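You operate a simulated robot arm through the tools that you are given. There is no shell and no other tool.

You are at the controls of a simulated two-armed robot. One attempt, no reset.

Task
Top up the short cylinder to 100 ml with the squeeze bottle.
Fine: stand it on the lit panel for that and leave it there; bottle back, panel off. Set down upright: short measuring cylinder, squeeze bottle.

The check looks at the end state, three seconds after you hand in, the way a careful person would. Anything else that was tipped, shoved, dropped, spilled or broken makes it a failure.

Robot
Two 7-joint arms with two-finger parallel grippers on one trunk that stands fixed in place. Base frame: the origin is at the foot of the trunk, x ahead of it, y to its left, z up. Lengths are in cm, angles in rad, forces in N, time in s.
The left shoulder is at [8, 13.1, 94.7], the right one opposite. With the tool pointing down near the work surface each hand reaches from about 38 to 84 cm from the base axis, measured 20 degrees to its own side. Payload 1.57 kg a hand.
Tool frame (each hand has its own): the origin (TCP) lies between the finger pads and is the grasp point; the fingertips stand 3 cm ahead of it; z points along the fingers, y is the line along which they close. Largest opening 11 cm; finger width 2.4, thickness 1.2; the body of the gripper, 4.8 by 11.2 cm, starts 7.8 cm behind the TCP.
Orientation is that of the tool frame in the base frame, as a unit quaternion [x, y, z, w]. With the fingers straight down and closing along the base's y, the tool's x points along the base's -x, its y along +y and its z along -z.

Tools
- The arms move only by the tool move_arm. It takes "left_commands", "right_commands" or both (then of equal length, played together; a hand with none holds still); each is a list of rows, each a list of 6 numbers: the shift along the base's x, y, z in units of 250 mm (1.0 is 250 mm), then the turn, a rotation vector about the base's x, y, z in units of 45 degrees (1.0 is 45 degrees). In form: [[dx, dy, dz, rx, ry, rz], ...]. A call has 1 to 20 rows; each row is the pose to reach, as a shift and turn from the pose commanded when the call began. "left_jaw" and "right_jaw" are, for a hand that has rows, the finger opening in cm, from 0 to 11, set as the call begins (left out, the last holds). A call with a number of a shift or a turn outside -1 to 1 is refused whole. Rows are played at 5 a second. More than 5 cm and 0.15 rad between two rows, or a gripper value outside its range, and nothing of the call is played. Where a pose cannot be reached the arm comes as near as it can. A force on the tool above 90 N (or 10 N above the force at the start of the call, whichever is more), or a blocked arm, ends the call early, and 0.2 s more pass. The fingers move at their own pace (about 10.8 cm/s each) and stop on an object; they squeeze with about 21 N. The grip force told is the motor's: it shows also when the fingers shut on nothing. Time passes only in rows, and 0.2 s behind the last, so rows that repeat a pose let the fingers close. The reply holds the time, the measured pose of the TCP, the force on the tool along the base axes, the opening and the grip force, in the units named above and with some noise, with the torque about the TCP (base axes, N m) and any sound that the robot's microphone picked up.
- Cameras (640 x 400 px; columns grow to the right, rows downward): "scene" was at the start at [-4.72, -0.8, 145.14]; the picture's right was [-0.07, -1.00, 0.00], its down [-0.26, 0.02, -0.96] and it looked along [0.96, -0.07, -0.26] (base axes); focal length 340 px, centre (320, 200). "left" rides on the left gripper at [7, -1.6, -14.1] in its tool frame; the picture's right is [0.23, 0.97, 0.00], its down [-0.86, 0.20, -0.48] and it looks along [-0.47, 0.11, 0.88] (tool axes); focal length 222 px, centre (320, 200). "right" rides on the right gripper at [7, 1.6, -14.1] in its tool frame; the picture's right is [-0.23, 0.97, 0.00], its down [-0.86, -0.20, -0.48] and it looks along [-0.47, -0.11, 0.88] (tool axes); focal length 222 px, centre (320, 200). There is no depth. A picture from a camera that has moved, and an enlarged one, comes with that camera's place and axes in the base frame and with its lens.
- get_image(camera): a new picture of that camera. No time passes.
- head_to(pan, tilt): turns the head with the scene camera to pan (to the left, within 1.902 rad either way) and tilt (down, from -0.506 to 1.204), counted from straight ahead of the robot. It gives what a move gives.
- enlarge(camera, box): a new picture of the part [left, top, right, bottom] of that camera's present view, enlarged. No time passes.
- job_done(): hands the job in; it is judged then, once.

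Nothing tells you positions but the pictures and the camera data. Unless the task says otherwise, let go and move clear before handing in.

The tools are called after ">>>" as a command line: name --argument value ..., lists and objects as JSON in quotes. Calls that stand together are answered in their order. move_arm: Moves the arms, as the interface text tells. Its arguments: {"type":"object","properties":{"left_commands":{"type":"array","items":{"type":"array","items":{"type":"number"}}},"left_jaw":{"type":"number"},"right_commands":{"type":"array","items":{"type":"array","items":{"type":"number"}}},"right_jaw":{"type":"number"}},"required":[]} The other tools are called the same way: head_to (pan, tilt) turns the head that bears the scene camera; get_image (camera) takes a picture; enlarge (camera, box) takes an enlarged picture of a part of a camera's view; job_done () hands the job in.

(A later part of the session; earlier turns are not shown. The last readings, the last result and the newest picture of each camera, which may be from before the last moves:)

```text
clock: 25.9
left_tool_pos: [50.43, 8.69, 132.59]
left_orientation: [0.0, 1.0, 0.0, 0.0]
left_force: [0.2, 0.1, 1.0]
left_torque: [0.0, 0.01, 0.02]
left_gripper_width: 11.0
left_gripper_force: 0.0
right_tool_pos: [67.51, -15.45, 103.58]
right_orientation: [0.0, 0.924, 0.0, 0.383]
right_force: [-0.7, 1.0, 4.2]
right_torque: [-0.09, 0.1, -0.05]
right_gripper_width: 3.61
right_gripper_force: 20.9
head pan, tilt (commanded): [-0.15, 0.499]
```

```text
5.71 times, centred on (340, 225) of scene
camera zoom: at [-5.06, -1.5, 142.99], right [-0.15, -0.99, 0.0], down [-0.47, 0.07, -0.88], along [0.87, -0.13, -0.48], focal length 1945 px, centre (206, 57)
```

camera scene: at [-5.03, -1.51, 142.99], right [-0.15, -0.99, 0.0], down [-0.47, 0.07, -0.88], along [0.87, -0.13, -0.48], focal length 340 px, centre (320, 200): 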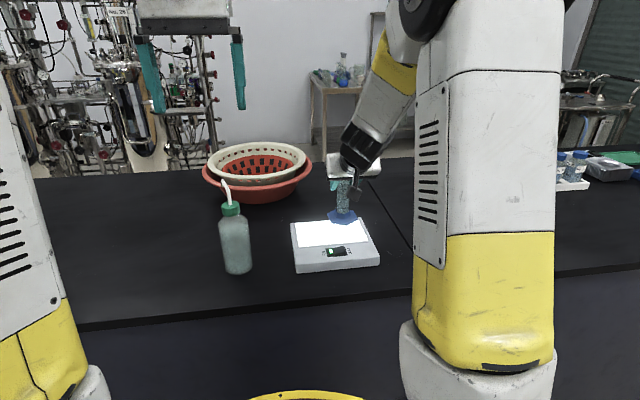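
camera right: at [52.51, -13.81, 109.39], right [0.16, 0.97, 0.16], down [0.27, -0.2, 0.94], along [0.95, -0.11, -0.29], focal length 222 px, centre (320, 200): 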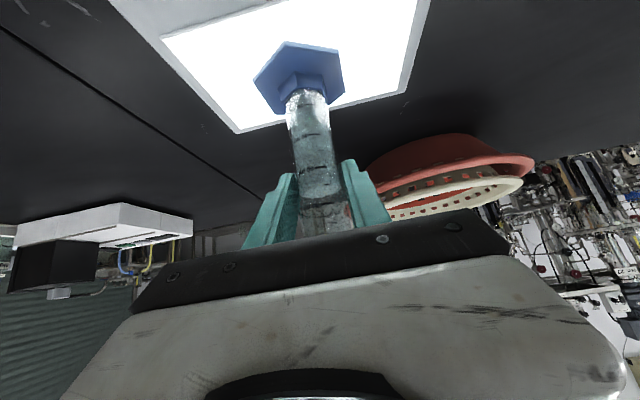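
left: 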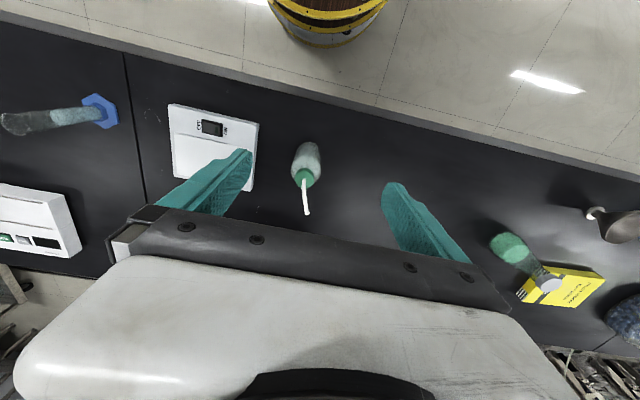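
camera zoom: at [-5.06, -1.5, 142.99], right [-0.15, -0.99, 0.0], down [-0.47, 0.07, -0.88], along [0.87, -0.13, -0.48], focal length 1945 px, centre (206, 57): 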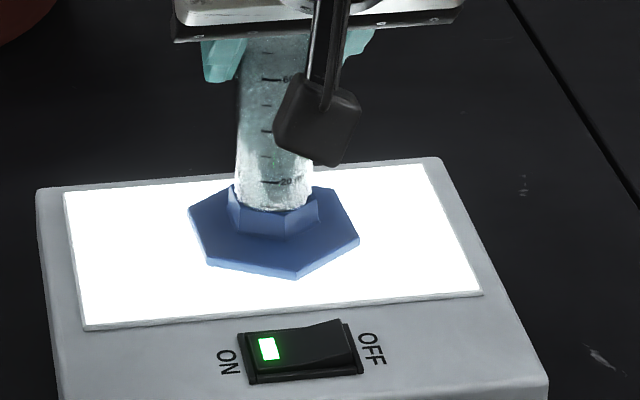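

The force flipped to +4 N, so the foot is resting on the diffuser. I release slowly in place.

>>> move_arm --right_commands '[[0, 0, 0, 0, 0, 0], [0, 0, 0, 0, 0, 0], [0, 0, 0, 0, 0, 0], [0, 0, 0, 0, 0, 0]]' --right_jaw 8

>>> get_image --camera "right"

>>> enlarge --camera "scene" --box '[270, 160, 410, 280]'

```text
clock: 26.9
left_tool_pos: [50.47, 8.81, 132.64]
left_orientation: [0.0, 1.0, 0.0, 0.0]
left_force: [0.5, 0.9, 0.5]
left_torque: [0.01, -0.01, -0.02]
left_gripper_width: 11.0
left_gripper_force: 0.1
right_tool_pos: [67.56, -15.63, 103.62]
right_orientation: [0.0, 0.924, 0.0, 0.382]
right_force: [1.2, 0.6, -0.4]
right_torque: [0.01, 0.03, 0.01]
right_gripper_width: 8.01
right_gripper_force: 0.1
head pan, tilt (commanded): [-0.15, 0.499]
```

```text
taken
camera right: at [52.52, -13.81, 108.53], right [0.16, 0.97, 0.16], down [0.27, -0.2, 0.94], along [0.95, -0.11, -0.29], focal length 222 px, centre (320, 200)
```

right: 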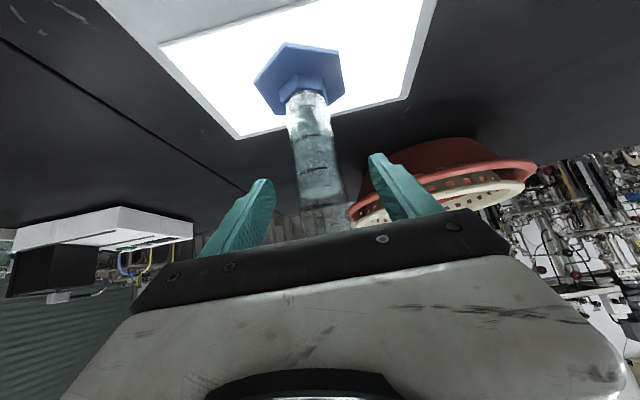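

```text
3.33 times, centred on (340, 220) of scene
camera zoom: at [-5.04, -1.51, 142.99], right [-0.15, -0.99, 0.0], down [-0.47, 0.07, -0.88], along [0.87, -0.13, -0.48], focal length 1135 px, centre (253, 133)
```

zoom: 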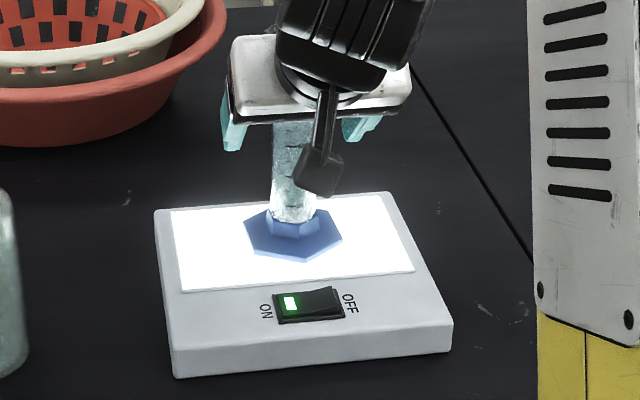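

Released, and the cylinder stands on its own on the lit panel. I back the right hand away along its own axis.

>>> move_arm --right_commands '[[-0.04, 0, 0.04, 0, 0, 0], [-0.1, 0, 0.1, 0, 0, 0], [-0.18, 0, 0.18, 0, 0, 0], [-0.28, 0, 0.26, 0, 0, 0], [-0.4, 0, 0.26, 0, 0, 0], [-0.52, 0, 0.2, 0, -0.13, 0], [-0.64, -0.02, 0.14, 0, -0.26, 0], [-0.74, -0.06, 0.08, 0, -0.38, 0], [-0.74, -0.06, 0.08, 0, -0.38, 0]]'

>>> get_image --camera "right"

>>> get_image --camera "scene"

```text
clock: 28.9
left_tool_pos: [50.47, 8.89, 132.51]
left_orientation: [0.0, 1.0, 0.001, 0.001]
left_force: [0.5, -0.1, 0.3]
left_torque: [0.02, 0.02, -0.05]
left_gripper_width: 11.01
left_gripper_force: 0.0
right_tool_pos: [56.25, -17.56, 108.7]
right_orientation: [0.0, 0.857, 0.001, 0.516]
right_force: [0.3, -0.6, -0.9]
right_torque: [0.0, 0.0, 0.03]
right_gripper_width: 8.0
right_gripper_force: 0.1
right hand out of reach, approached as far as the arm can: row 7, 8, 9
head pan, tilt (commanded): [-0.15, 0.499]
```

```text
taken
camera right: at [40.46, -15.91, 109.14], right [0.11, 0.97, 0.2], down [-0.02, -0.2, 0.98], along [0.99, -0.11, 0.0], focal length 222 px, centre (320, 200)
```

right: 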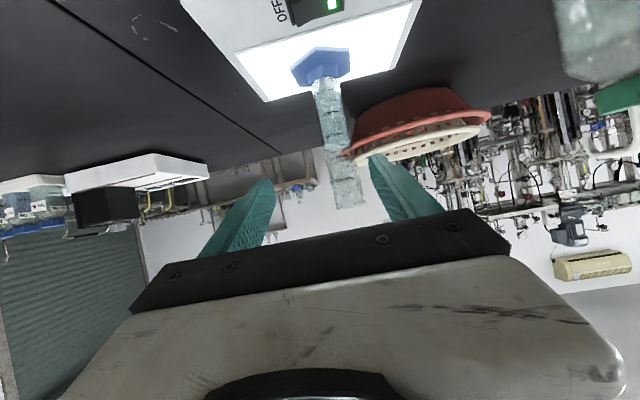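

```text
taken
camera scene: at [-5.03, -1.52, 142.99], right [-0.15, -0.99, 0.0], down [-0.47, 0.07, -0.88], along [0.87, -0.13, -0.48], focal length 340 px, centre (320, 200)
```

scene: 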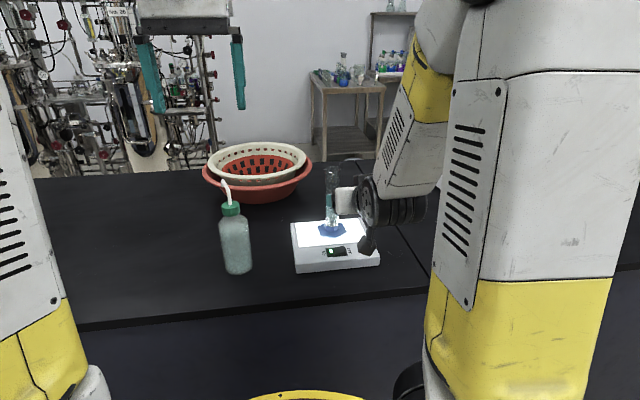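

The right camera now looks level at the cylinder. I'll read the current level here.

>>> enlarge --camera "right" --box '[300, 70, 380, 150]'

>>> enlarge --camera "right" --box '[310, 140, 380, 215]'

>>> enlarge --camera "scene" --box '[300, 155, 370, 245]'

```text
5.00 times, centred on (340, 110) of right
camera zoom: at [40.46, -15.91, 109.14], right [0.11, 0.97, 0.2], down [-0.02, -0.2, 0.98], along [0.99, -0.11, 0.0], focal length 1111 px, centre (220, 650)
```

zoom: 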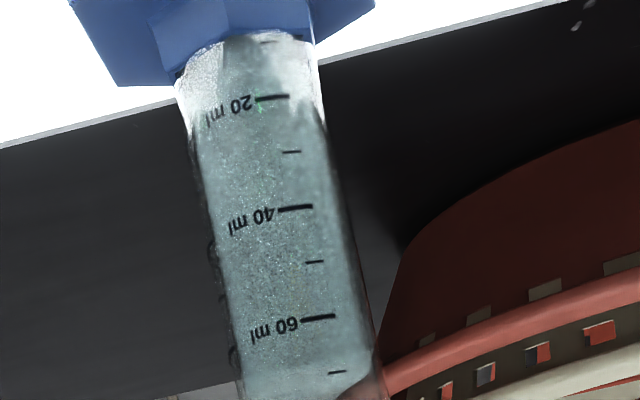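

```text
5.33 times, centred on (345, 178) of right
camera zoom: at [40.46, -15.91, 109.14], right [0.11, 0.97, 0.2], down [-0.02, -0.2, 0.98], along [0.99, -0.11, 0.0], focal length 1185 px, centre (187, 320)
```

zoom: 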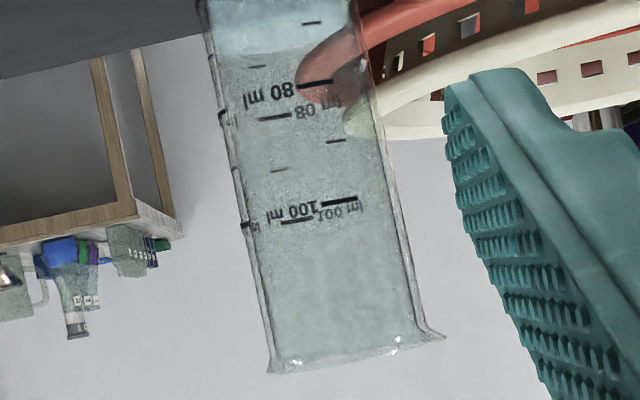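

```text
4.44 times, centred on (335, 200) of scene
camera zoom: at [-5.03, -1.52, 142.99], right [-0.15, -0.99, 0.0], down [-0.47, 0.07, -0.88], along [0.87, -0.13, -0.48], focal length 1513 px, centre (253, 200)
```

zoom: 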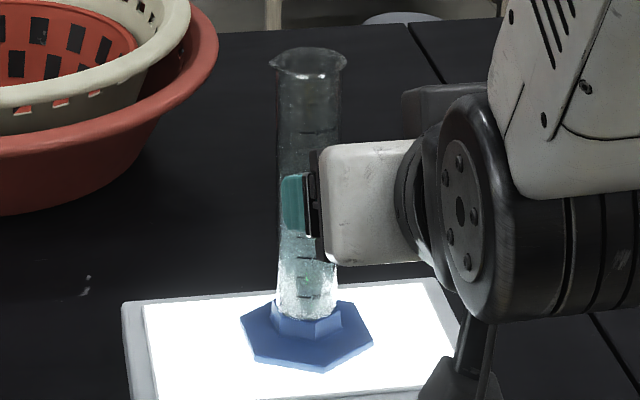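

Both front and rear printed scales show through the glass. I'll zoom right in on the liquid line.

>>> enlarge --camera "right" --box '[326, 132, 362, 162]'

```text
13.33 times, centred on (344, 147) of right
camera zoom: at [40.46, -15.91, 109.14], right [0.11, 0.97, 0.2], down [-0.02, -0.2, 0.98], along [0.99, -0.11, 0.0], focal length 2962 px, centre (0, 907)
```

zoom: 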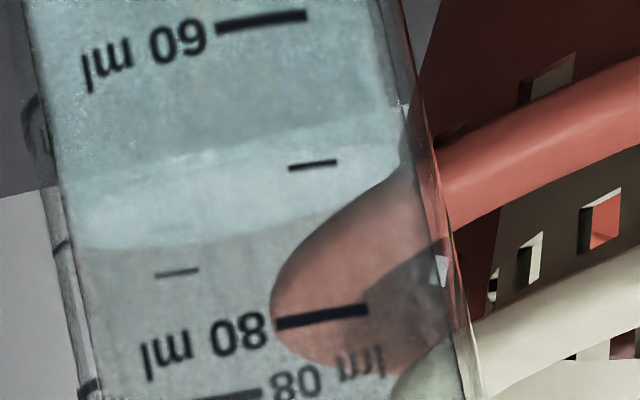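

The level reads about 69 ml, so roughly 31 ml is needed. Bottle axis is about [60.7,8.0], cap top z≈107.2 and spout tip about [67.1,10.2,108.3]. I'll shift the right hand out to the right to make room, then bring in the left hand.

>>> move_arm --right_commands '[[0, -0.1, 0, 0, 0, 0], [0, -0.2, 0, 0, 0, 0], [0, -0.3, 0, 0, 0, 0], [0, -0.4, 0, 0, 0, 0], [0, -0.5, 0, 0, 0, 0], [0, -0.5, 0, 0, 0, 0]]'

>>> get_image --camera "right"

>>> enlarge --camera "scene" --box '[190, 160, 400, 290]'

>>> get_image --camera "left"

```text
clock: 30.4
left_tool_pos: [50.4, 8.85, 132.61]
left_orientation: [0.0, 1.0, 0.0, 0.0]
left_force: [0.2, -0.7, 0.3]
left_torque: [-0.02, 0.01, 0.0]
left_gripper_width: 11.0
left_gripper_force: 0.1
right_tool_pos: [56.19, -30.1, 108.89]
right_orientation: [-0.001, 0.857, 0.001, 0.516]
right_force: [0.4, -0.8, -0.2]
right_torque: [-0.04, 0.01, -0.04]
right_gripper_width: 7.99
right_gripper_force: 0.1
head pan, tilt (commanded): [-0.15, 0.499]
```

```text
taken
camera right: at [40.4, -28.44, 109.18], right [0.11, 0.97, 0.2], down [-0.02, -0.2, 0.98], along [0.99, -0.11, 0.0], focal length 222 px, centre (320, 200)
```

right: 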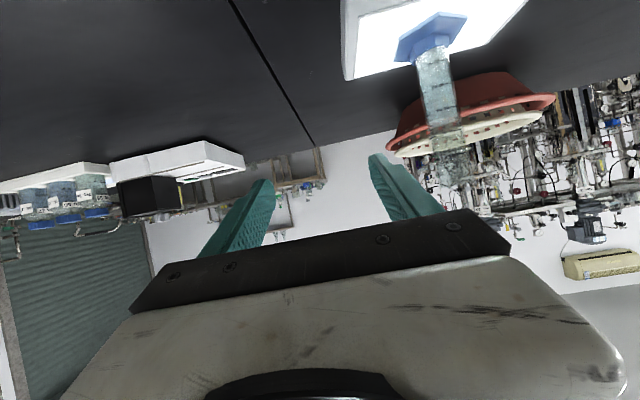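

```text
3.05 times, centred on (295, 225) of scene
camera zoom: at [-5.04, -1.51, 142.99], right [-0.15, -0.99, 0.0], down [-0.47, 0.07, -0.88], along [0.87, -0.13, -0.48], focal length 1037 px, centre (396, 124)
```

zoom: 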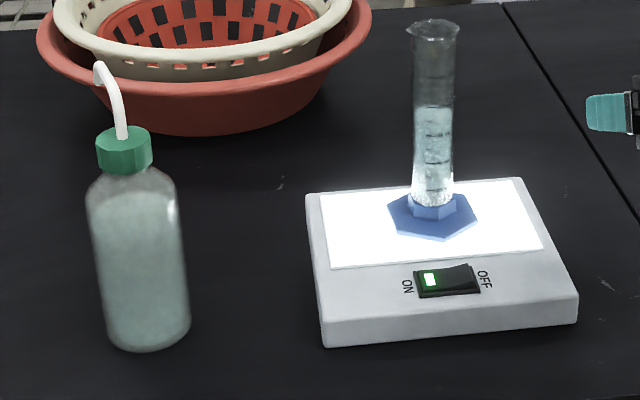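

```text
taken
camera left: at [43.58, 7.25, 146.74], right [-0.23, 0.97, 0.0], down [0.86, 0.2, 0.48], along [0.47, 0.11, -0.88], focal length 222 px, centre (320, 200)
```

left: 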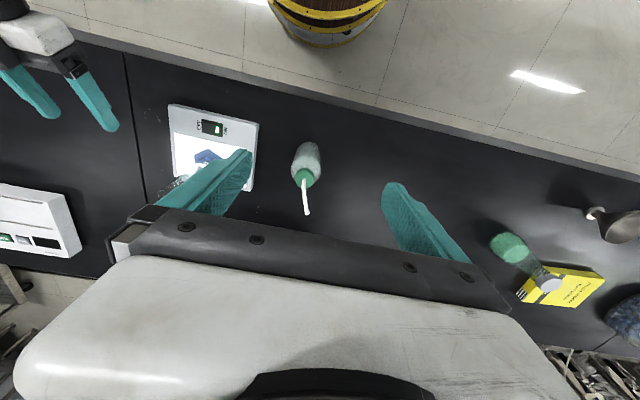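

The cylinder stands well on the lit diffuser. Now I bring the open left hand down behind the bottle, turning to a 45° pitch and +34° yaw.

>>> move_arm --left_commands '[[0.0, -0.04, -0.1, 0.037, -0.121, 0.0895], [0.002, -0.08, -0.21, 0.074, -0.2425, 0.179], [0.004, -0.12, -0.33, 0.111, -0.364, 0.2685], [0.005, -0.16, -0.45, 0.148, -0.485, 0.358], [0.006, -0.2, -0.57, 0.185, -0.606, 0.4475], [0.007, -0.24, -0.69, 0.222, -0.728, 0.537], [0.009, -0.28, -0.8, 0.26, -0.849, 0.6265], [0.0096, -0.299, -0.905, 0.2966, -0.9701, 0.716], [0.0096, -0.299, -0.905, 0.2966, -0.9701, 0.716]]' --left_jaw 11

>>> get_image --camera "left"

>>> get_image --camera "scene"

```text
clock: 32.4
left_tool_pos: [50.73, 1.42, 110.07]
left_orientation: [-0.269, 0.883, 0.112, 0.367]
left_force: [-0.7, -0.1, -0.3]
left_torque: [-0.02, -0.02, 0.01]
left_gripper_width: 11.0
left_gripper_force: 0.1
right_tool_pos: [56.27, -30.03, 108.85]
right_orientation: [0.001, 0.857, -0.001, 0.515]
right_force: [-0.5, -0.5, -0.7]
right_torque: [0.02, -0.06, -0.01]
right_gripper_width: 8.02
right_gripper_force: 0.0
head pan, tilt (commanded): [-0.15, 0.499]
```

```text
taken
camera left: at [39.29, -8.24, 115.03], right [-0.68, 0.72, -0.16], down [0.11, 0.31, 0.94], along [0.73, 0.62, -0.29], focal length 222 px, centre (320, 200)
```

left: 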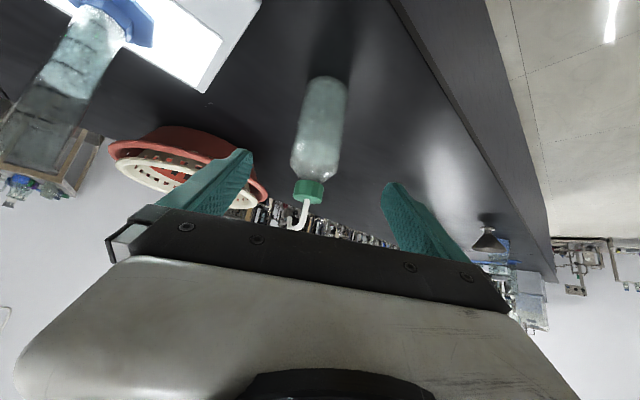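

```text
taken
camera scene: at [-5.05, -1.51, 142.99], right [-0.15, -0.99, 0.0], down [-0.47, 0.07, -0.88], along [0.87, -0.13, -0.48], focal length 340 px, centre (320, 200)
```

scene: 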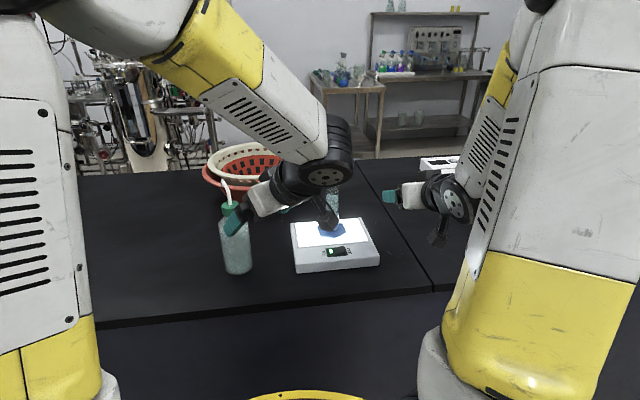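

Aligned: the bottle's axis lines up with the approach line. I advance along the tool axis, stopping 4 cm short for a check.

>>> move_arm --left_commands '[[0.05, 0.034, -0.06, 0, 0, 0], [0.1, 0.068, -0.121, 0, 0, 0], [0.16, 0.108, -0.193, 0, 0, 0], [0.22, 0.1484, -0.2655, 0, 0, 0], [0.27, 0.182, -0.326, 0, 0, 0], [0.305, 0.206, -0.368, 0, 0, 0], [0.305, 0.206, -0.368, 0, 0, 0]]'

>>> get_image --camera "left"

>>> enlarge --camera "scene" --box '[180, 160, 340, 290]'

```text
clock: 34.0
left_tool_pos: [58.24, 6.59, 100.78]
left_orientation: [-0.269, 0.884, 0.111, 0.366]
left_force: [-0.9, 0.0, -0.5]
left_torque: [-0.02, 0.02, 0.0]
left_gripper_width: 11.0
left_gripper_force: 0.1
right_tool_pos: [56.17, -30.14, 108.89]
right_orientation: [-0.001, 0.856, 0.001, 0.517]
right_force: [-0.5, 1.0, -0.7]
right_torque: [0.0, 0.03, -0.01]
right_gripper_width: 8.01
right_gripper_force: 0.1
head pan, tilt (commanded): [-0.15, 0.499]
```

```text
taken
camera left: at [47.01, -3.12, 105.81], right [-0.68, 0.72, -0.16], down [0.11, 0.31, 0.94], along [0.73, 0.62, -0.29], focal length 222 px, centre (320, 200)
```

left: 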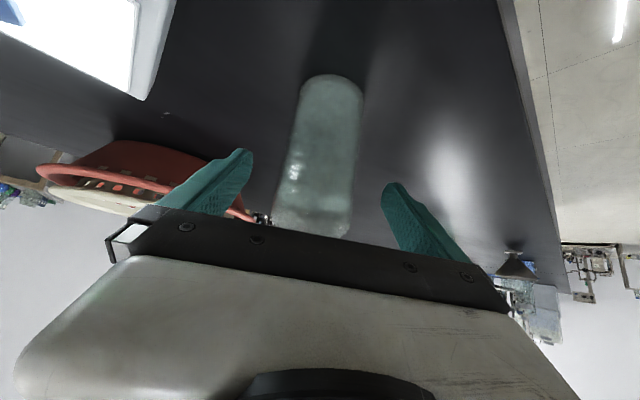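

```text
3.08 times, centred on (260, 225) of scene
camera zoom: at [-5.04, -1.52, 142.99], right [-0.15, -0.99, 0.0], down [-0.47, 0.07, -0.88], along [0.87, -0.13, -0.48], focal length 1047 px, centre (505, 123)
```

zoom: 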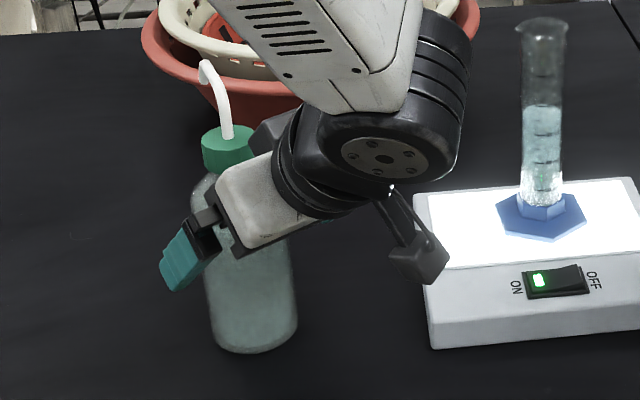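

Still centred and clear of the cap. I go the last 4 cm to the grasp point.

>>> move_arm --left_commands '[[0.0313, 0.0211, -0.0377, 0, 0, 0], [0.0626, 0.0422, -0.0755, 0, 0, 0], [0.0938, 0.0633, -0.1131, 0, 0, 0], [0.0938, 0.0633, -0.1131, 0, 0, 0]]'

>>> get_image --camera "left"

>>> enlarge --camera "scene" --box '[180, 160, 340, 290]'

```text
clock: 35.0
left_tool_pos: [60.73, 8.17, 97.88]
left_orientation: [-0.27, 0.884, 0.112, 0.366]
left_force: [-1.2, -0.8, 0.0]
left_torque: [-0.02, 0.0, 0.02]
left_gripper_width: 11.0
left_gripper_force: 0.0
right_tool_pos: [56.06, -30.02, 108.73]
right_orientation: [0.0, 0.857, 0.0, 0.516]
right_force: [-0.5, -0.3, 0.2]
right_torque: [-0.07, -0.01, -0.01]
right_gripper_width: 8.01
right_gripper_force: 0.0
head pan, tilt (commanded): [-0.15, 0.499]
```

```text
taken
camera left: at [49.32, -1.5, 103.02], right [-0.68, 0.72, -0.16], down [0.11, 0.31, 0.94], along [0.73, 0.62, -0.29], focal length 222 px, centre (320, 200)
```

left: 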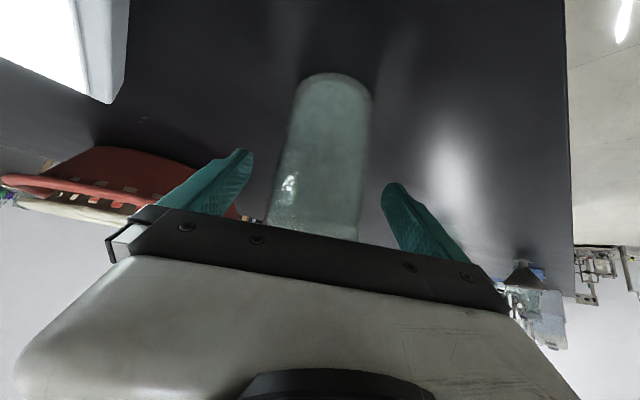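

```text
3.08 times, centred on (260, 225) of scene
camera zoom: at [-5.04, -1.52, 142.99], right [-0.15, -0.99, 0.0], down [-0.47, 0.07, -0.88], along [0.87, -0.13, -0.48], focal length 1047 px, centre (505, 123)
```

zoom: 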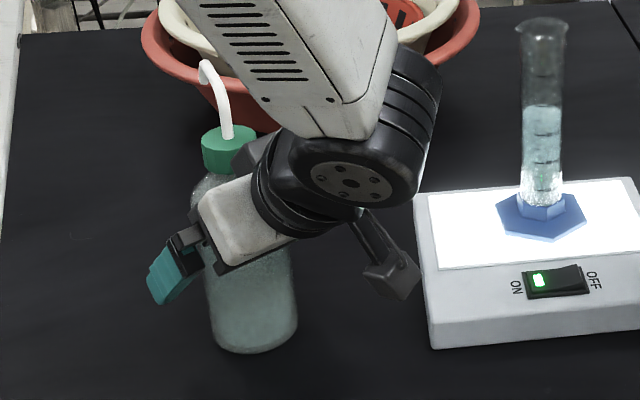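

In position around the bottle. I close gradually, first to 7.0 cm, watching width and grip force so that I don't squirt anything out here.

>>> move_arm --left_commands '[[0, 0, 0, 0, 0, 0], [0, 0, 0, 0, 0, 0], [0, 0, 0, 0, 0, 0]]' --left_jaw 7.0

>>> move_arm --left_commands '[[0, 0, 0, 0, 0, 0], [0, 0, 0, 0, 0, 0]]' --left_jaw 6.6

>>> enlarge --camera "left" --box '[220, 60, 440, 240]'

```text
clock: 35.8
left_tool_pos: [60.6, 8.19, 97.82]
left_orientation: [-0.27, 0.883, 0.112, 0.367]
left_force: [-0.2, -0.1, 0.5]
left_torque: [0.0, -0.02, 0.0]
left_gripper_width: 7.0
left_gripper_force: 0.1
right_tool_pos: [56.21, -30.02, 108.62]
right_orientation: [0.0, 0.857, 0.0, 0.516]
right_force: [-0.4, -0.1, -1.8]
right_torque: [-0.02, 0.02, 0.03]
right_gripper_width: 8.0
right_gripper_force: 0.1
head pan, tilt (commanded): [-0.15, 0.499]
```

```text
clock: 36.4
left_tool_pos: [60.69, 8.08, 97.94]
left_orientation: [-0.27, 0.883, 0.112, 0.367]
left_force: [0.3, -1.1, 1.2]
left_torque: [-0.01, -0.05, -0.02]
left_gripper_width: 6.71
left_gripper_force: 0.9
right_tool_pos: [56.17, -30.15, 108.79]
right_orientation: [0.001, 0.856, -0.001, 0.516]
right_force: [-0.6, 0.2, -1.1]
right_torque: [0.01, 0.0, -0.02]
right_gripper_width: 8.02
right_gripper_force: 0.1
head pan, tilt (commanded): [-0.15, 0.499]
```

```text
2.22 times, centred on (330, 150) of left
camera zoom: at [49.3, -1.53, 103.03], right [-0.68, 0.72, -0.16], down [0.11, 0.31, 0.94], along [0.73, 0.62, -0.29], focal length 494 px, centre (298, 311)
```

zoom: 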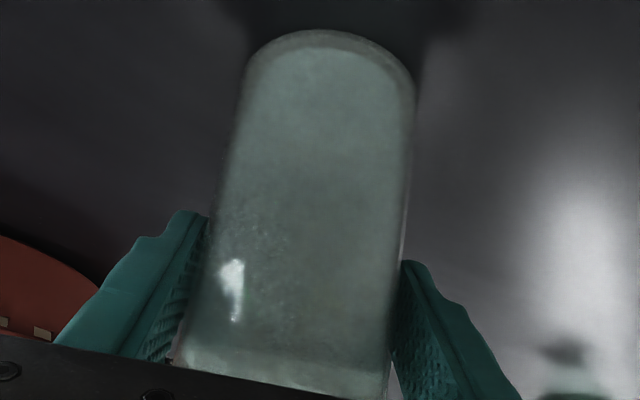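

First contact at 6.71 cm with 0.9 N, so grip force scales gently. I tighten a little more in small increments.

>>> move_arm --left_commands '[[0, 0, 0, 0, 0, 0], [0, 0, 0, 0, 0, 0]]' --left_jaw 6.4

```text
clock: 37.0
left_tool_pos: [60.56, 8.08, 98.03]
left_orientation: [-0.27, 0.884, 0.112, 0.366]
left_force: [0.6, -1.3, 1.1]
left_torque: [-0.05, -0.04, -0.01]
left_gripper_width: 6.56
left_gripper_force: 20.9
right_tool_pos: [56.28, -30.13, 108.83]
right_orientation: [0.0, 0.857, 0.001, 0.515]
right_force: [1.1, -0.1, 0.2]
right_torque: [0.01, -0.02, 0.01]
right_gripper_width: 8.01
right_gripper_force: 0.0
head pan, tilt (commanded): [-0.15, 0.499]
```

Grip is 20.9 N at 6.56 cm with no sound. I'll look for any drip from the spout and at the table around it.

>>> enlarge --camera "scene" --box '[190, 165, 310, 285]'

>>> enlarge --camera "left" --box '[220, 60, 440, 240]'

>>> enlarge --camera "right" --box '[380, 0, 640, 200]'

```text
3.33 times, centred on (250, 225) of scene
camera zoom: at [-5.04, -1.52, 142.99], right [-0.15, -0.99, 0.0], down [-0.47, 0.07, -0.88], along [0.87, -0.13, -0.48], focal length 1135 px, centre (553, 117)
```

zoom: 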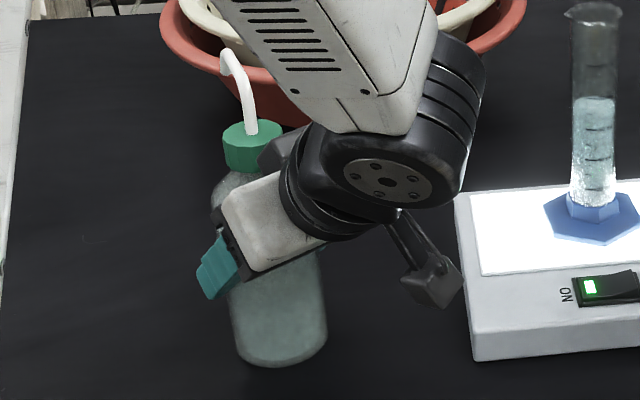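

```text
2.22 times, centred on (330, 150) of left
camera zoom: at [49.3, -1.53, 103.03], right [-0.68, 0.72, -0.16], down [0.11, 0.31, 0.94], along [0.73, 0.62, -0.29], focal length 494 px, centre (298, 311)
```

zoom: 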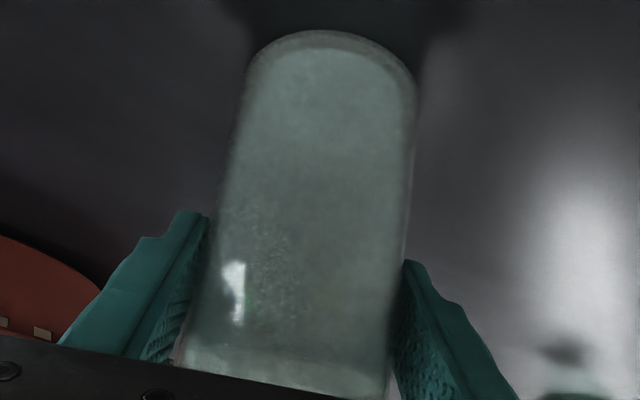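

```text
2.00 times, centred on (510, 100) of right
camera zoom: at [40.4, -28.43, 109.17], right [0.11, 0.97, 0.2], down [-0.02, -0.2, 0.98], along [0.99, -0.11, 0.0], focal length 444 px, centre (-60, 400)
```

zoom: 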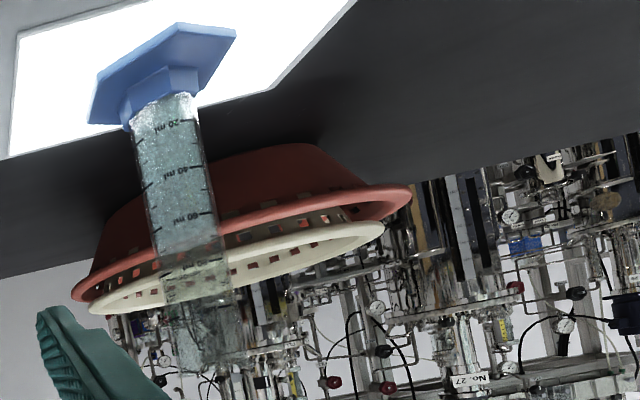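

No drip or wet spot. I lift the bottle a few centimetres slowly and check it holds.

>>> move_arm --left_commands '[[0, 0, 0.02, 0, 0, 0], [0, 0, 0.05, 0, 0, 0], [0, 0, 0.1, 0, 0, 0], [0, 0, 0.15, 0, 0, 0], [0, 0, 0.2, 0, 0, 0], [0, 0, 0.24, 0, 0, 0], [0, 0, 0.24, 0, 0, 0]]'

>>> get_image --camera "left"

>>> enlarge --camera "scene" --box '[180, 150, 340, 290]'

```text
clock: 38.5
left_tool_pos: [60.61, 8.07, 104.0]
left_orientation: [-0.271, 0.883, 0.112, 0.366]
left_force: [-1.0, 0.4, -4.6]
left_torque: [0.02, 0.05, 0.04]
left_gripper_width: 6.56
left_gripper_force: 21.0
right_tool_pos: [56.21, -30.07, 108.81]
right_orientation: [0.0, 0.857, 0.0, 0.516]
right_force: [0.5, 0.0, 0.2]
right_torque: [0.02, -0.01, 0.02]
right_gripper_width: 7.96
right_gripper_force: 0.0
head pan, tilt (commanded): [-0.15, 0.499]
```

```text
taken
camera left: at [49.31, -1.54, 108.98], right [-0.68, 0.72, -0.16], down [0.11, 0.31, 0.94], along [0.73, 0.62, -0.29], focal length 222 px, centre (320, 200)
```

left: 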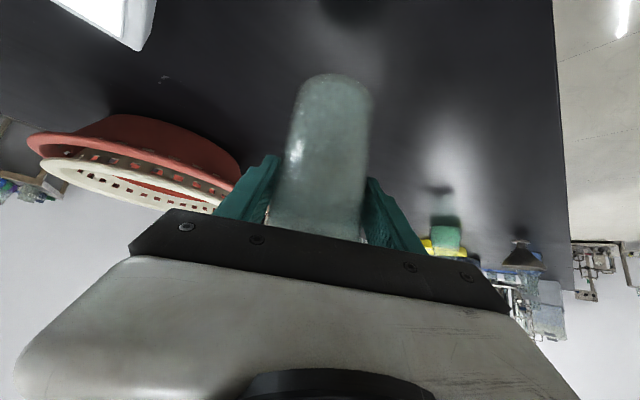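

```text
2.86 times, centred on (260, 220) of scene
camera zoom: at [-5.03, -1.51, 142.99], right [-0.15, -0.99, 0.0], down [-0.47, 0.07, -0.88], along [0.87, -0.13, -0.48], focal length 973 px, centre (491, 143)
```

zoom: 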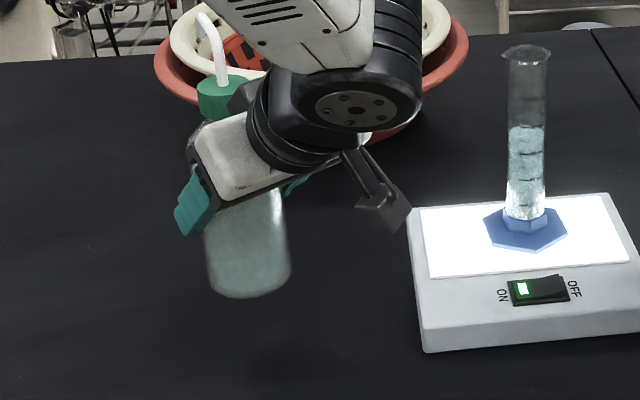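

The bottle is held upright, weighing about 4.6 N. I carry it toward the panel while turning the spout clockwise toward the cylinder, in two halves.

>>> move_arm --left_commands '[[0.0, -0.03, 0.02, 0, 0, -0.11], [0.003, -0.07, 0.04, 0, 0, -0.25], [0.005, -0.11, 0.04, 0, 0, -0.4], [0.007, -0.16, 0.04, 0, 0, -0.56], [0.009, -0.21, 0.04, 0, 0, -0.72], [0.01, -0.25, 0.04, 0, 0, -0.8778], [0.01, -0.25, 0.04, 0, 0, -0.8778]]'

>>> get_image --camera "scene"

>>> get_image --camera "left"

```text
clock: 40.1
left_tool_pos: [60.98, 1.83, 104.93]
left_orientation: [0.046, 0.923, -0.02, 0.382]
left_force: [0.0, -0.4, -3.8]
left_torque: [0.03, 0.04, -0.03]
left_gripper_width: 6.58
left_gripper_force: 21.4
right_tool_pos: [56.2, -30.18, 108.88]
right_orientation: [0.0, 0.857, 0.0, 0.515]
right_force: [0.3, -0.6, -0.5]
right_torque: [0.0, 0.0, -0.02]
right_gripper_width: 8.01
right_gripper_force: 0.1
head pan, tilt (commanded): [-0.15, 0.499]
```

```text
taken
camera scene: at [-5.03, -1.52, 142.99], right [-0.15, -0.99, 0.0], down [-0.47, 0.07, -0.88], along [0.87, -0.13, -0.48], focal length 340 px, centre (320, 200)
```

scene: 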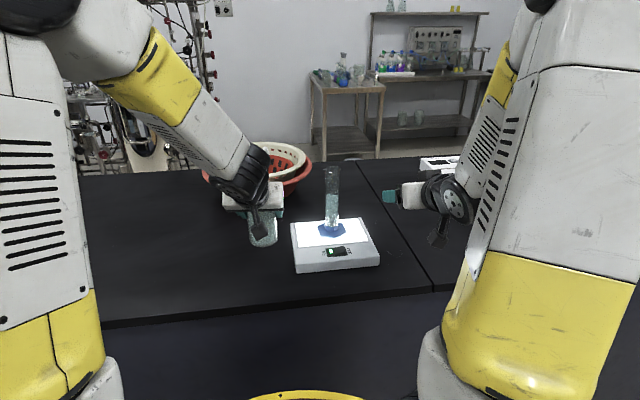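

```text
taken
camera left: at [46.06, 1.68, 110.01], right [-0.07, 0.98, -0.16], down [0.29, 0.17, 0.94], along [0.96, 0.02, -0.29], focal length 222 px, centre (320, 200)
```

left: 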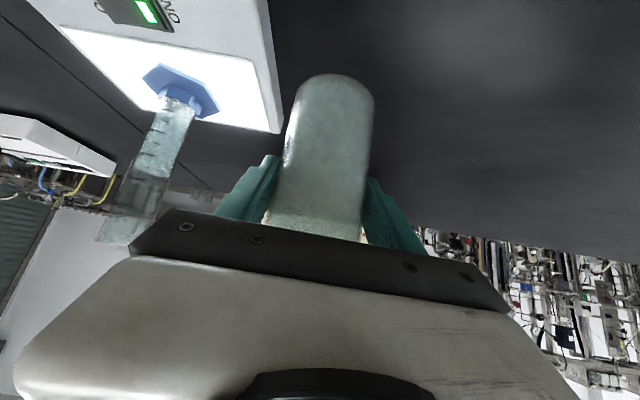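

Halfway turned. I finish the turn and approach to a point with the tip about 6 cm short of the cylinder.

>>> move_arm --left_commands '[[0.0, -0.03, 0.0, 0, 0, -0.11], [0.001, -0.07, 0.0, 0, 0, -0.25], [0.002, -0.11, 0.0, 0, 0, -0.4], [0.003, -0.16, 0.0, 0, 0, -0.56], [0.004, -0.21, 0.0, 0, 0, -0.72], [0.006, -0.248, 0.0, 0, 0, -0.8778], [0.006, -0.248, 0.0, 0, 0, -0.8778]]'

>>> get_image --camera "scene"

>>> get_image --camera "right"

>>> get_image --camera "left"

```text
clock: 41.8
left_tool_pos: [61.24, -4.46, 104.94]
left_orientation: [0.354, 0.853, -0.147, 0.353]
left_force: [-0.5, 1.0, -3.7]
left_torque: [-0.04, 0.02, 0.0]
left_gripper_width: 6.56
left_gripper_force: 20.5
right_tool_pos: [56.22, -30.08, 108.84]
right_orientation: [0.0, 0.857, 0.0, 0.516]
right_force: [-0.2, 0.6, -0.1]
right_torque: [0.03, 0.0, 0.01]
right_gripper_width: 7.99
right_gripper_force: 0.0
head pan, tilt (commanded): [-0.15, 0.499]
```

```text
taken
camera scene: at [-5.03, -1.51, 142.99], right [-0.15, -0.99, 0.0], down [-0.47, 0.07, -0.88], along [0.87, -0.13, -0.48], focal length 340 px, centre (320, 200)
```

scene: 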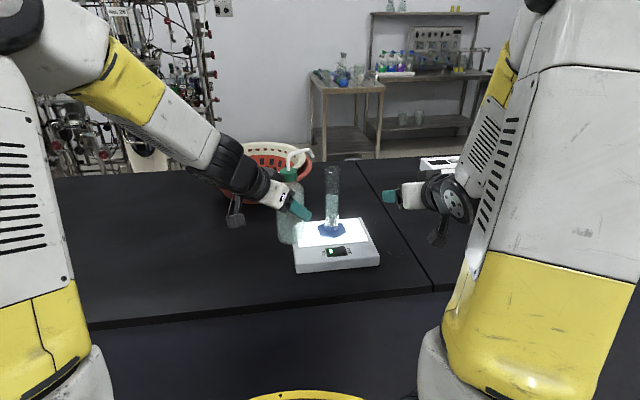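

```text
taken
camera right: at [40.41, -28.42, 109.17], right [0.11, 0.97, 0.2], down [-0.02, -0.2, 0.98], along [0.99, -0.11, 0.0], focal length 222 px, centre (320, 200)
```

right: 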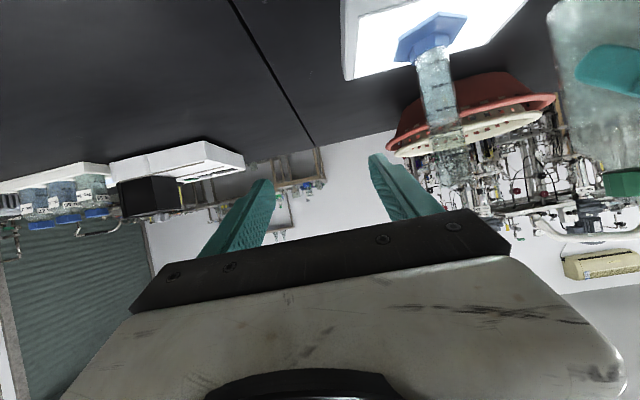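

```text
taken
camera left: at [49.5, 5.05, 110.04], right [0.58, 0.8, -0.16], down [0.33, -0.05, 0.94], along [0.75, -0.6, -0.29], focal length 222 px, centre (320, 200)
```

left: 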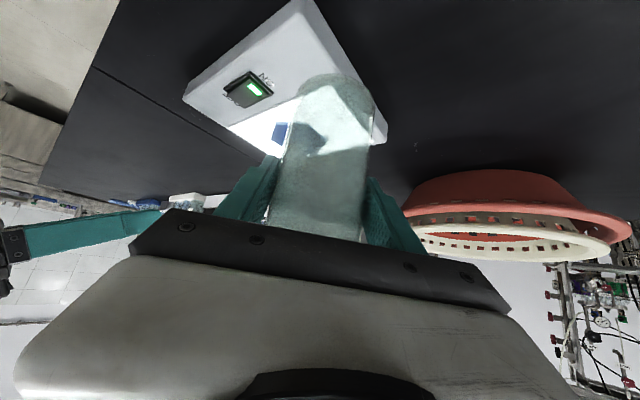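

The right camera can now see spout and cylinder together. I'll enlarge both views to check the tip's place relative to the mouth.

>>> enlarge --camera "scene" --box '[260, 130, 380, 250]'

>>> enlarge --camera "right" --box '[400, 100, 640, 260]'

```text
3.33 times, centred on (320, 190) of scene
camera zoom: at [-5.03, -1.51, 142.99], right [-0.15, -0.99, 0.0], down [-0.47, 0.07, -0.88], along [0.87, -0.13, -0.48], focal length 1135 px, centre (320, 233)
```

zoom: 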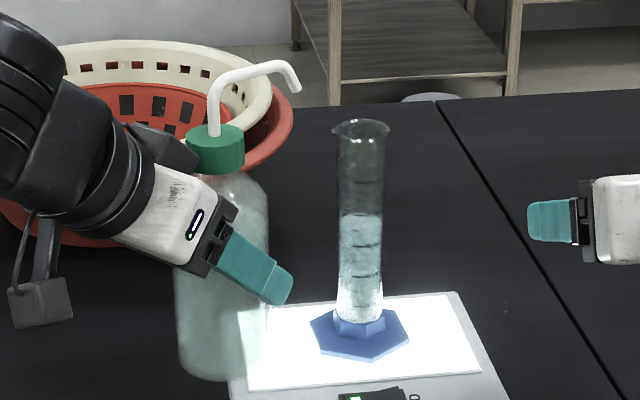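

```text
2.50 times, centred on (520, 180) of right
camera zoom: at [40.41, -28.42, 109.17], right [0.11, 0.97, 0.2], down [-0.02, -0.2, 0.98], along [0.99, -0.11, 0.0], focal length 555 px, centre (-180, 250)
```

zoom: 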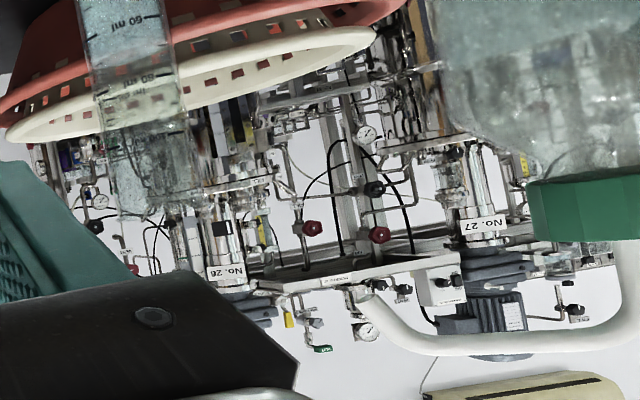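

Tip is at about [64.1,-10.4,115.3], the cylinder axis about [67.7,-15.5], and the rim at z≈110.75. The 100 ml mark sits at z≈107.4. Since the bottle must stay above the panel, I tilt it 20° toward the spout, backing off and rising a little meanwhile.

>>> move_arm --left_commands '[[-0.012, 0.024, 0.03, 0, 0, 0], [-0.03, 0.055, 0.06, 0.1, 0.052, 0], [-0.037, 0.071, 0.08, 0.2, 0.104, 0], [-0.037, 0.071, 0.08, 0.3, 0.156, 0], [-0.037, 0.071, 0.08, 0.3942, 0.2052, 0], [-0.037, 0.071, 0.08, 0.3942, 0.2052, 0]]'

>>> enlarge --camera "scene" --box '[260, 130, 380, 250]'

>>> enlarge --camera "right" --box '[400, 100, 640, 260]'

```text
clock: 43.1
left_tool_pos: [60.21, -2.56, 106.97]
left_orientation: [0.391, 0.891, -0.041, 0.225]
left_force: [0.0, 0.8, -3.6]
left_torque: [0.01, 0.0, -0.03]
left_gripper_width: 6.6
left_gripper_force: 20.8
right_tool_pos: [56.24, -30.21, 108.78]
right_orientation: [0.0, 0.857, -0.001, 0.515]
right_force: [-0.8, 0.8, -0.3]
right_torque: [-0.03, 0.0, 0.01]
right_gripper_width: 8.01
right_gripper_force: 0.0
head pan, tilt (commanded): [-0.15, 0.499]
```

```text
3.33 times, centred on (320, 190) of scene
camera zoom: at [-5.03, -1.52, 142.99], right [-0.15, -0.99, 0.0], down [-0.47, 0.07, -0.88], along [0.87, -0.13, -0.48], focal length 1135 px, centre (320, 233)
```

zoom: 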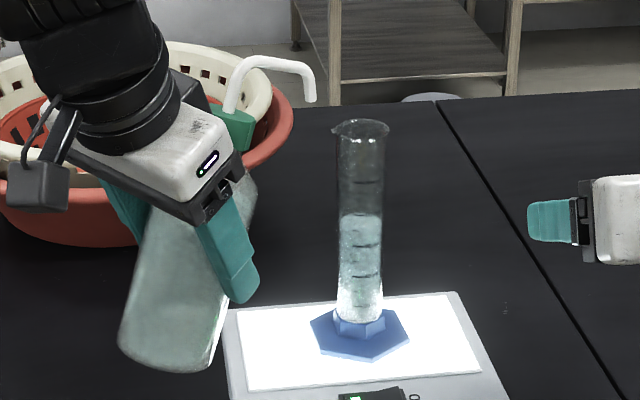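

```text
2.50 times, centred on (520, 180) of right
camera zoom: at [40.4, -28.42, 109.17], right [0.11, 0.97, 0.2], down [-0.02, -0.2, 0.98], along [0.99, -0.11, 0.0], focal length 555 px, centre (-180, 250)
```

zoom: 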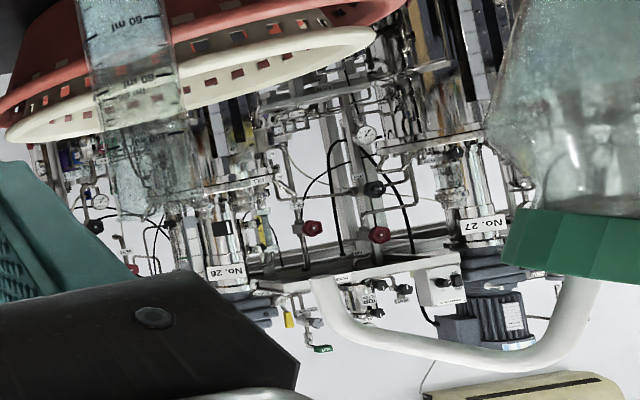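

Tip is at about [64.7,-11.5,114.4] and now points nearly straight down. I move it horizontally over the mouth, still 3.6 cm above the rim, and check from both views.

>>> move_arm --left_commands '[[0.03, -0.04, 0, 0, 0, 0], [0.06, -0.08, 0, 0, 0, 0], [0.09, -0.12, 0, 0, 0, 0], [0.116, -0.154, 0, 0, 0, 0], [0.116, -0.154, 0, 0, 0, 0]]'

>>> enlarge --camera "scene" --box '[290, 130, 370, 200]'

>>> enlarge --camera "right" --box '[400, 120, 560, 240]'

```text
clock: 44.4
left_tool_pos: [62.94, -6.57, 106.89]
left_orientation: [0.391, 0.891, -0.041, 0.225]
left_force: [0.3, -0.6, -3.2]
left_torque: [0.02, -0.01, 0.01]
left_gripper_width: 6.54
left_gripper_force: 21.7
right_tool_pos: [56.29, -30.11, 108.72]
right_orientation: [0.0, 0.857, 0.0, 0.516]
right_force: [-0.3, 0.3, 0.1]
right_torque: [-0.01, 0.03, 0.0]
right_gripper_width: 8.0
right_gripper_force: 0.0
head pan, tilt (commanded): [-0.15, 0.499]
```

```text
5.71 times, centred on (330, 165) of scene
camera zoom: at [-5.03, -1.52, 142.99], right [-0.15, -0.99, 0.0], down [-0.47, 0.07, -0.88], along [0.87, -0.13, -0.48], focal length 1945 px, centre (263, 400)
```

zoom: 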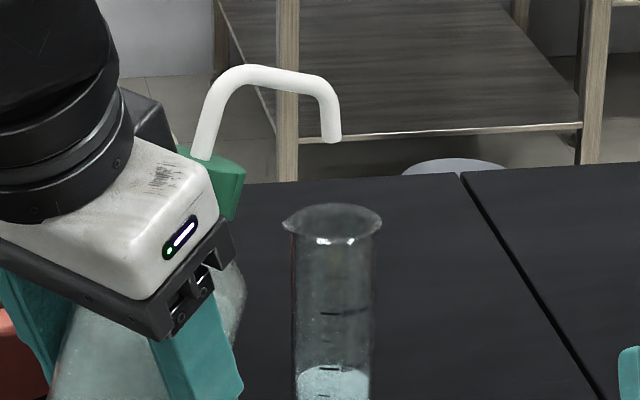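

```text
3.33 times, centred on (480, 180) of right
camera zoom: at [40.41, -28.43, 109.17], right [0.11, 0.97, 0.2], down [-0.02, -0.2, 0.98], along [0.99, -0.11, 0.0], focal length 740 px, centre (-213, 267)
```

zoom: 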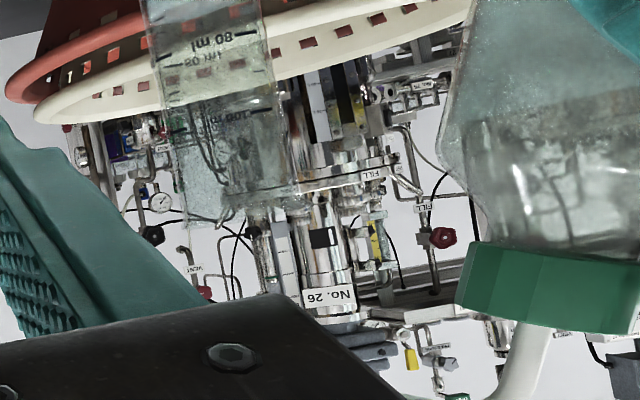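

From the scene camera the tip lies over the mouth. I lower it 2 cm, still above the rim, so the right camera can confirm the other axis.

>>> move_arm --left_commands '[[0, 0, -0.03, 0, 0, 0], [0, 0, -0.06, 0, 0, 0], [0, 0, -0.084, 0, 0, 0], [0, 0, -0.084, 0, 0, 0]]'

>>> enlarge --camera "scene" --box '[290, 130, 370, 200]'

>>> enlarge --camera "right" --box '[420, 140, 520, 220]'

```text
clock: 45.4
left_tool_pos: [63.05, -6.47, 104.73]
left_orientation: [0.391, 0.891, -0.04, 0.225]
left_force: [-0.5, -0.5, -3.0]
left_torque: [0.02, 0.0, 0.01]
left_gripper_width: 6.57
left_gripper_force: 21.4
right_tool_pos: [56.17, -30.07, 108.84]
right_orientation: [0.0, 0.857, 0.0, 0.516]
right_force: [-0.6, -0.3, 0.2]
right_torque: [0.0, 0.02, 0.02]
right_gripper_width: 8.01
right_gripper_force: 0.1
head pan, tilt (commanded): [-0.15, 0.499]
```

```text
5.71 times, centred on (330, 165) of scene
camera zoom: at [-5.03, -1.52, 142.99], right [-0.15, -0.99, 0.0], down [-0.47, 0.07, -0.88], along [0.87, -0.13, -0.48], focal length 1945 px, centre (263, 400)
```

zoom: 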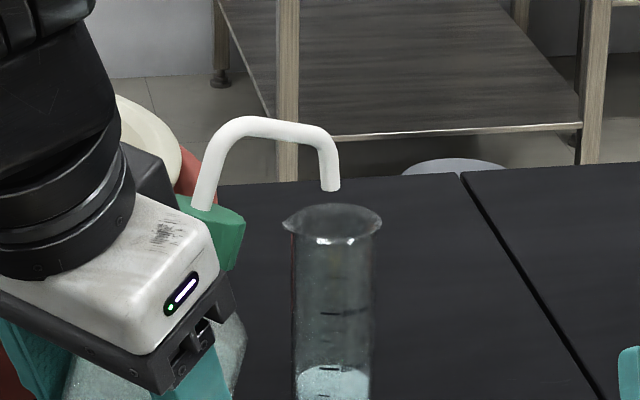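

```text
5.00 times, centred on (470, 180) of right
camera zoom: at [40.41, -28.43, 109.17], right [0.11, 0.97, 0.2], down [-0.02, -0.2, 0.98], along [0.99, -0.11, 0.0], focal length 1111 px, centre (-430, 300)
```

zoom: 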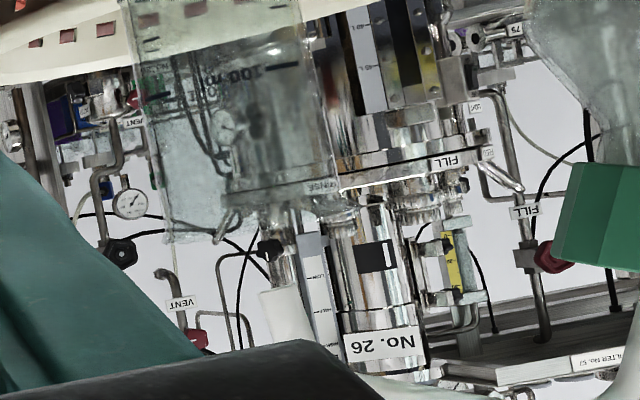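

Both views put the tip about 0.5 cm off the axis, well inside the 1.57 cm inner radius. I nudge it toward centre and lower it just inside the rim.

>>> move_arm --left_commands '[[0.012, -0.004, 0, 0, 0, 0], [0.012, -0.004, -0.02, 0, 0, 0], [0.012, -0.004, -0.04, 0, 0, 0], [0.012, -0.004, -0.06, 0, 0, 0], [0.012, -0.004, -0.076, 0, 0, 0], [0.012, -0.004, -0.076, 0, 0, 0]]'

>>> enlarge --camera "scene" --box '[280, 140, 380, 240]'

>>> enlarge --camera "right" --box '[420, 120, 520, 200]'

```text
clock: 46.8
left_tool_pos: [63.29, -6.55, 102.9]
left_orientation: [0.391, 0.891, -0.041, 0.225]
left_force: [1.8, 1.8, 0.5]
left_torque: [0.06, -0.03, 0.02]
left_gripper_width: 6.52
left_gripper_force: 20.5
right_tool_pos: [56.14, -30.01, 108.63]
right_orientation: [0.0, 0.857, 0.0, 0.515]
right_force: [0.3, 0.3, -0.1]
right_torque: [-0.03, -0.02, -0.02]
right_gripper_width: 7.97
right_gripper_force: 0.1
head pan, tilt (commanded): [-0.15, 0.499]
```

```text
4.00 times, centred on (330, 190) of scene
camera zoom: at [-5.04, -1.51, 142.99], right [-0.15, -0.99, 0.0], down [-0.47, 0.07, -0.88], along [0.87, -0.13, -0.48], focal length 1362 px, centre (280, 240)
```

zoom: 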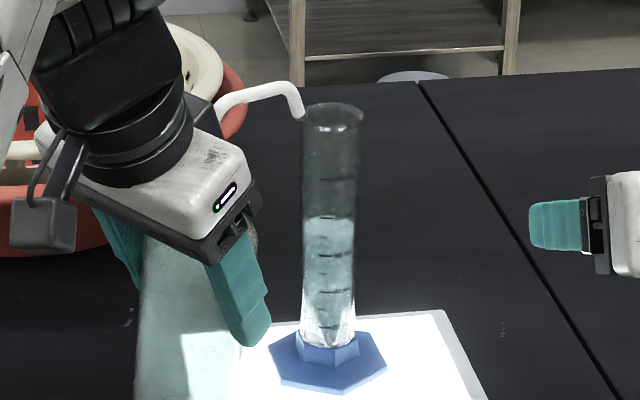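

```text
5.00 times, centred on (470, 160) of right
camera zoom: at [40.4, -28.42, 109.18], right [0.11, 0.97, 0.2], down [-0.02, -0.2, 0.98], along [0.99, -0.11, 0.0], focal length 1111 px, centre (-430, 400)
```

zoom: 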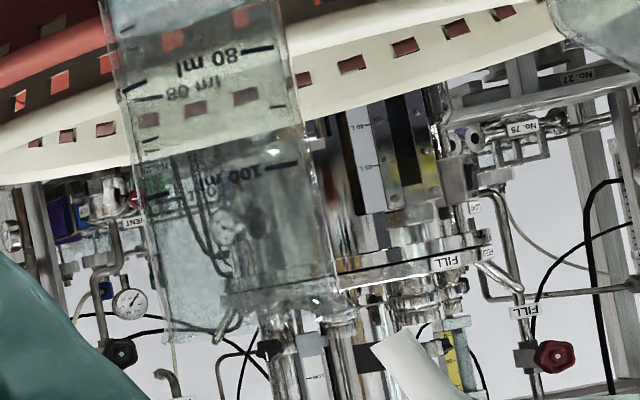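

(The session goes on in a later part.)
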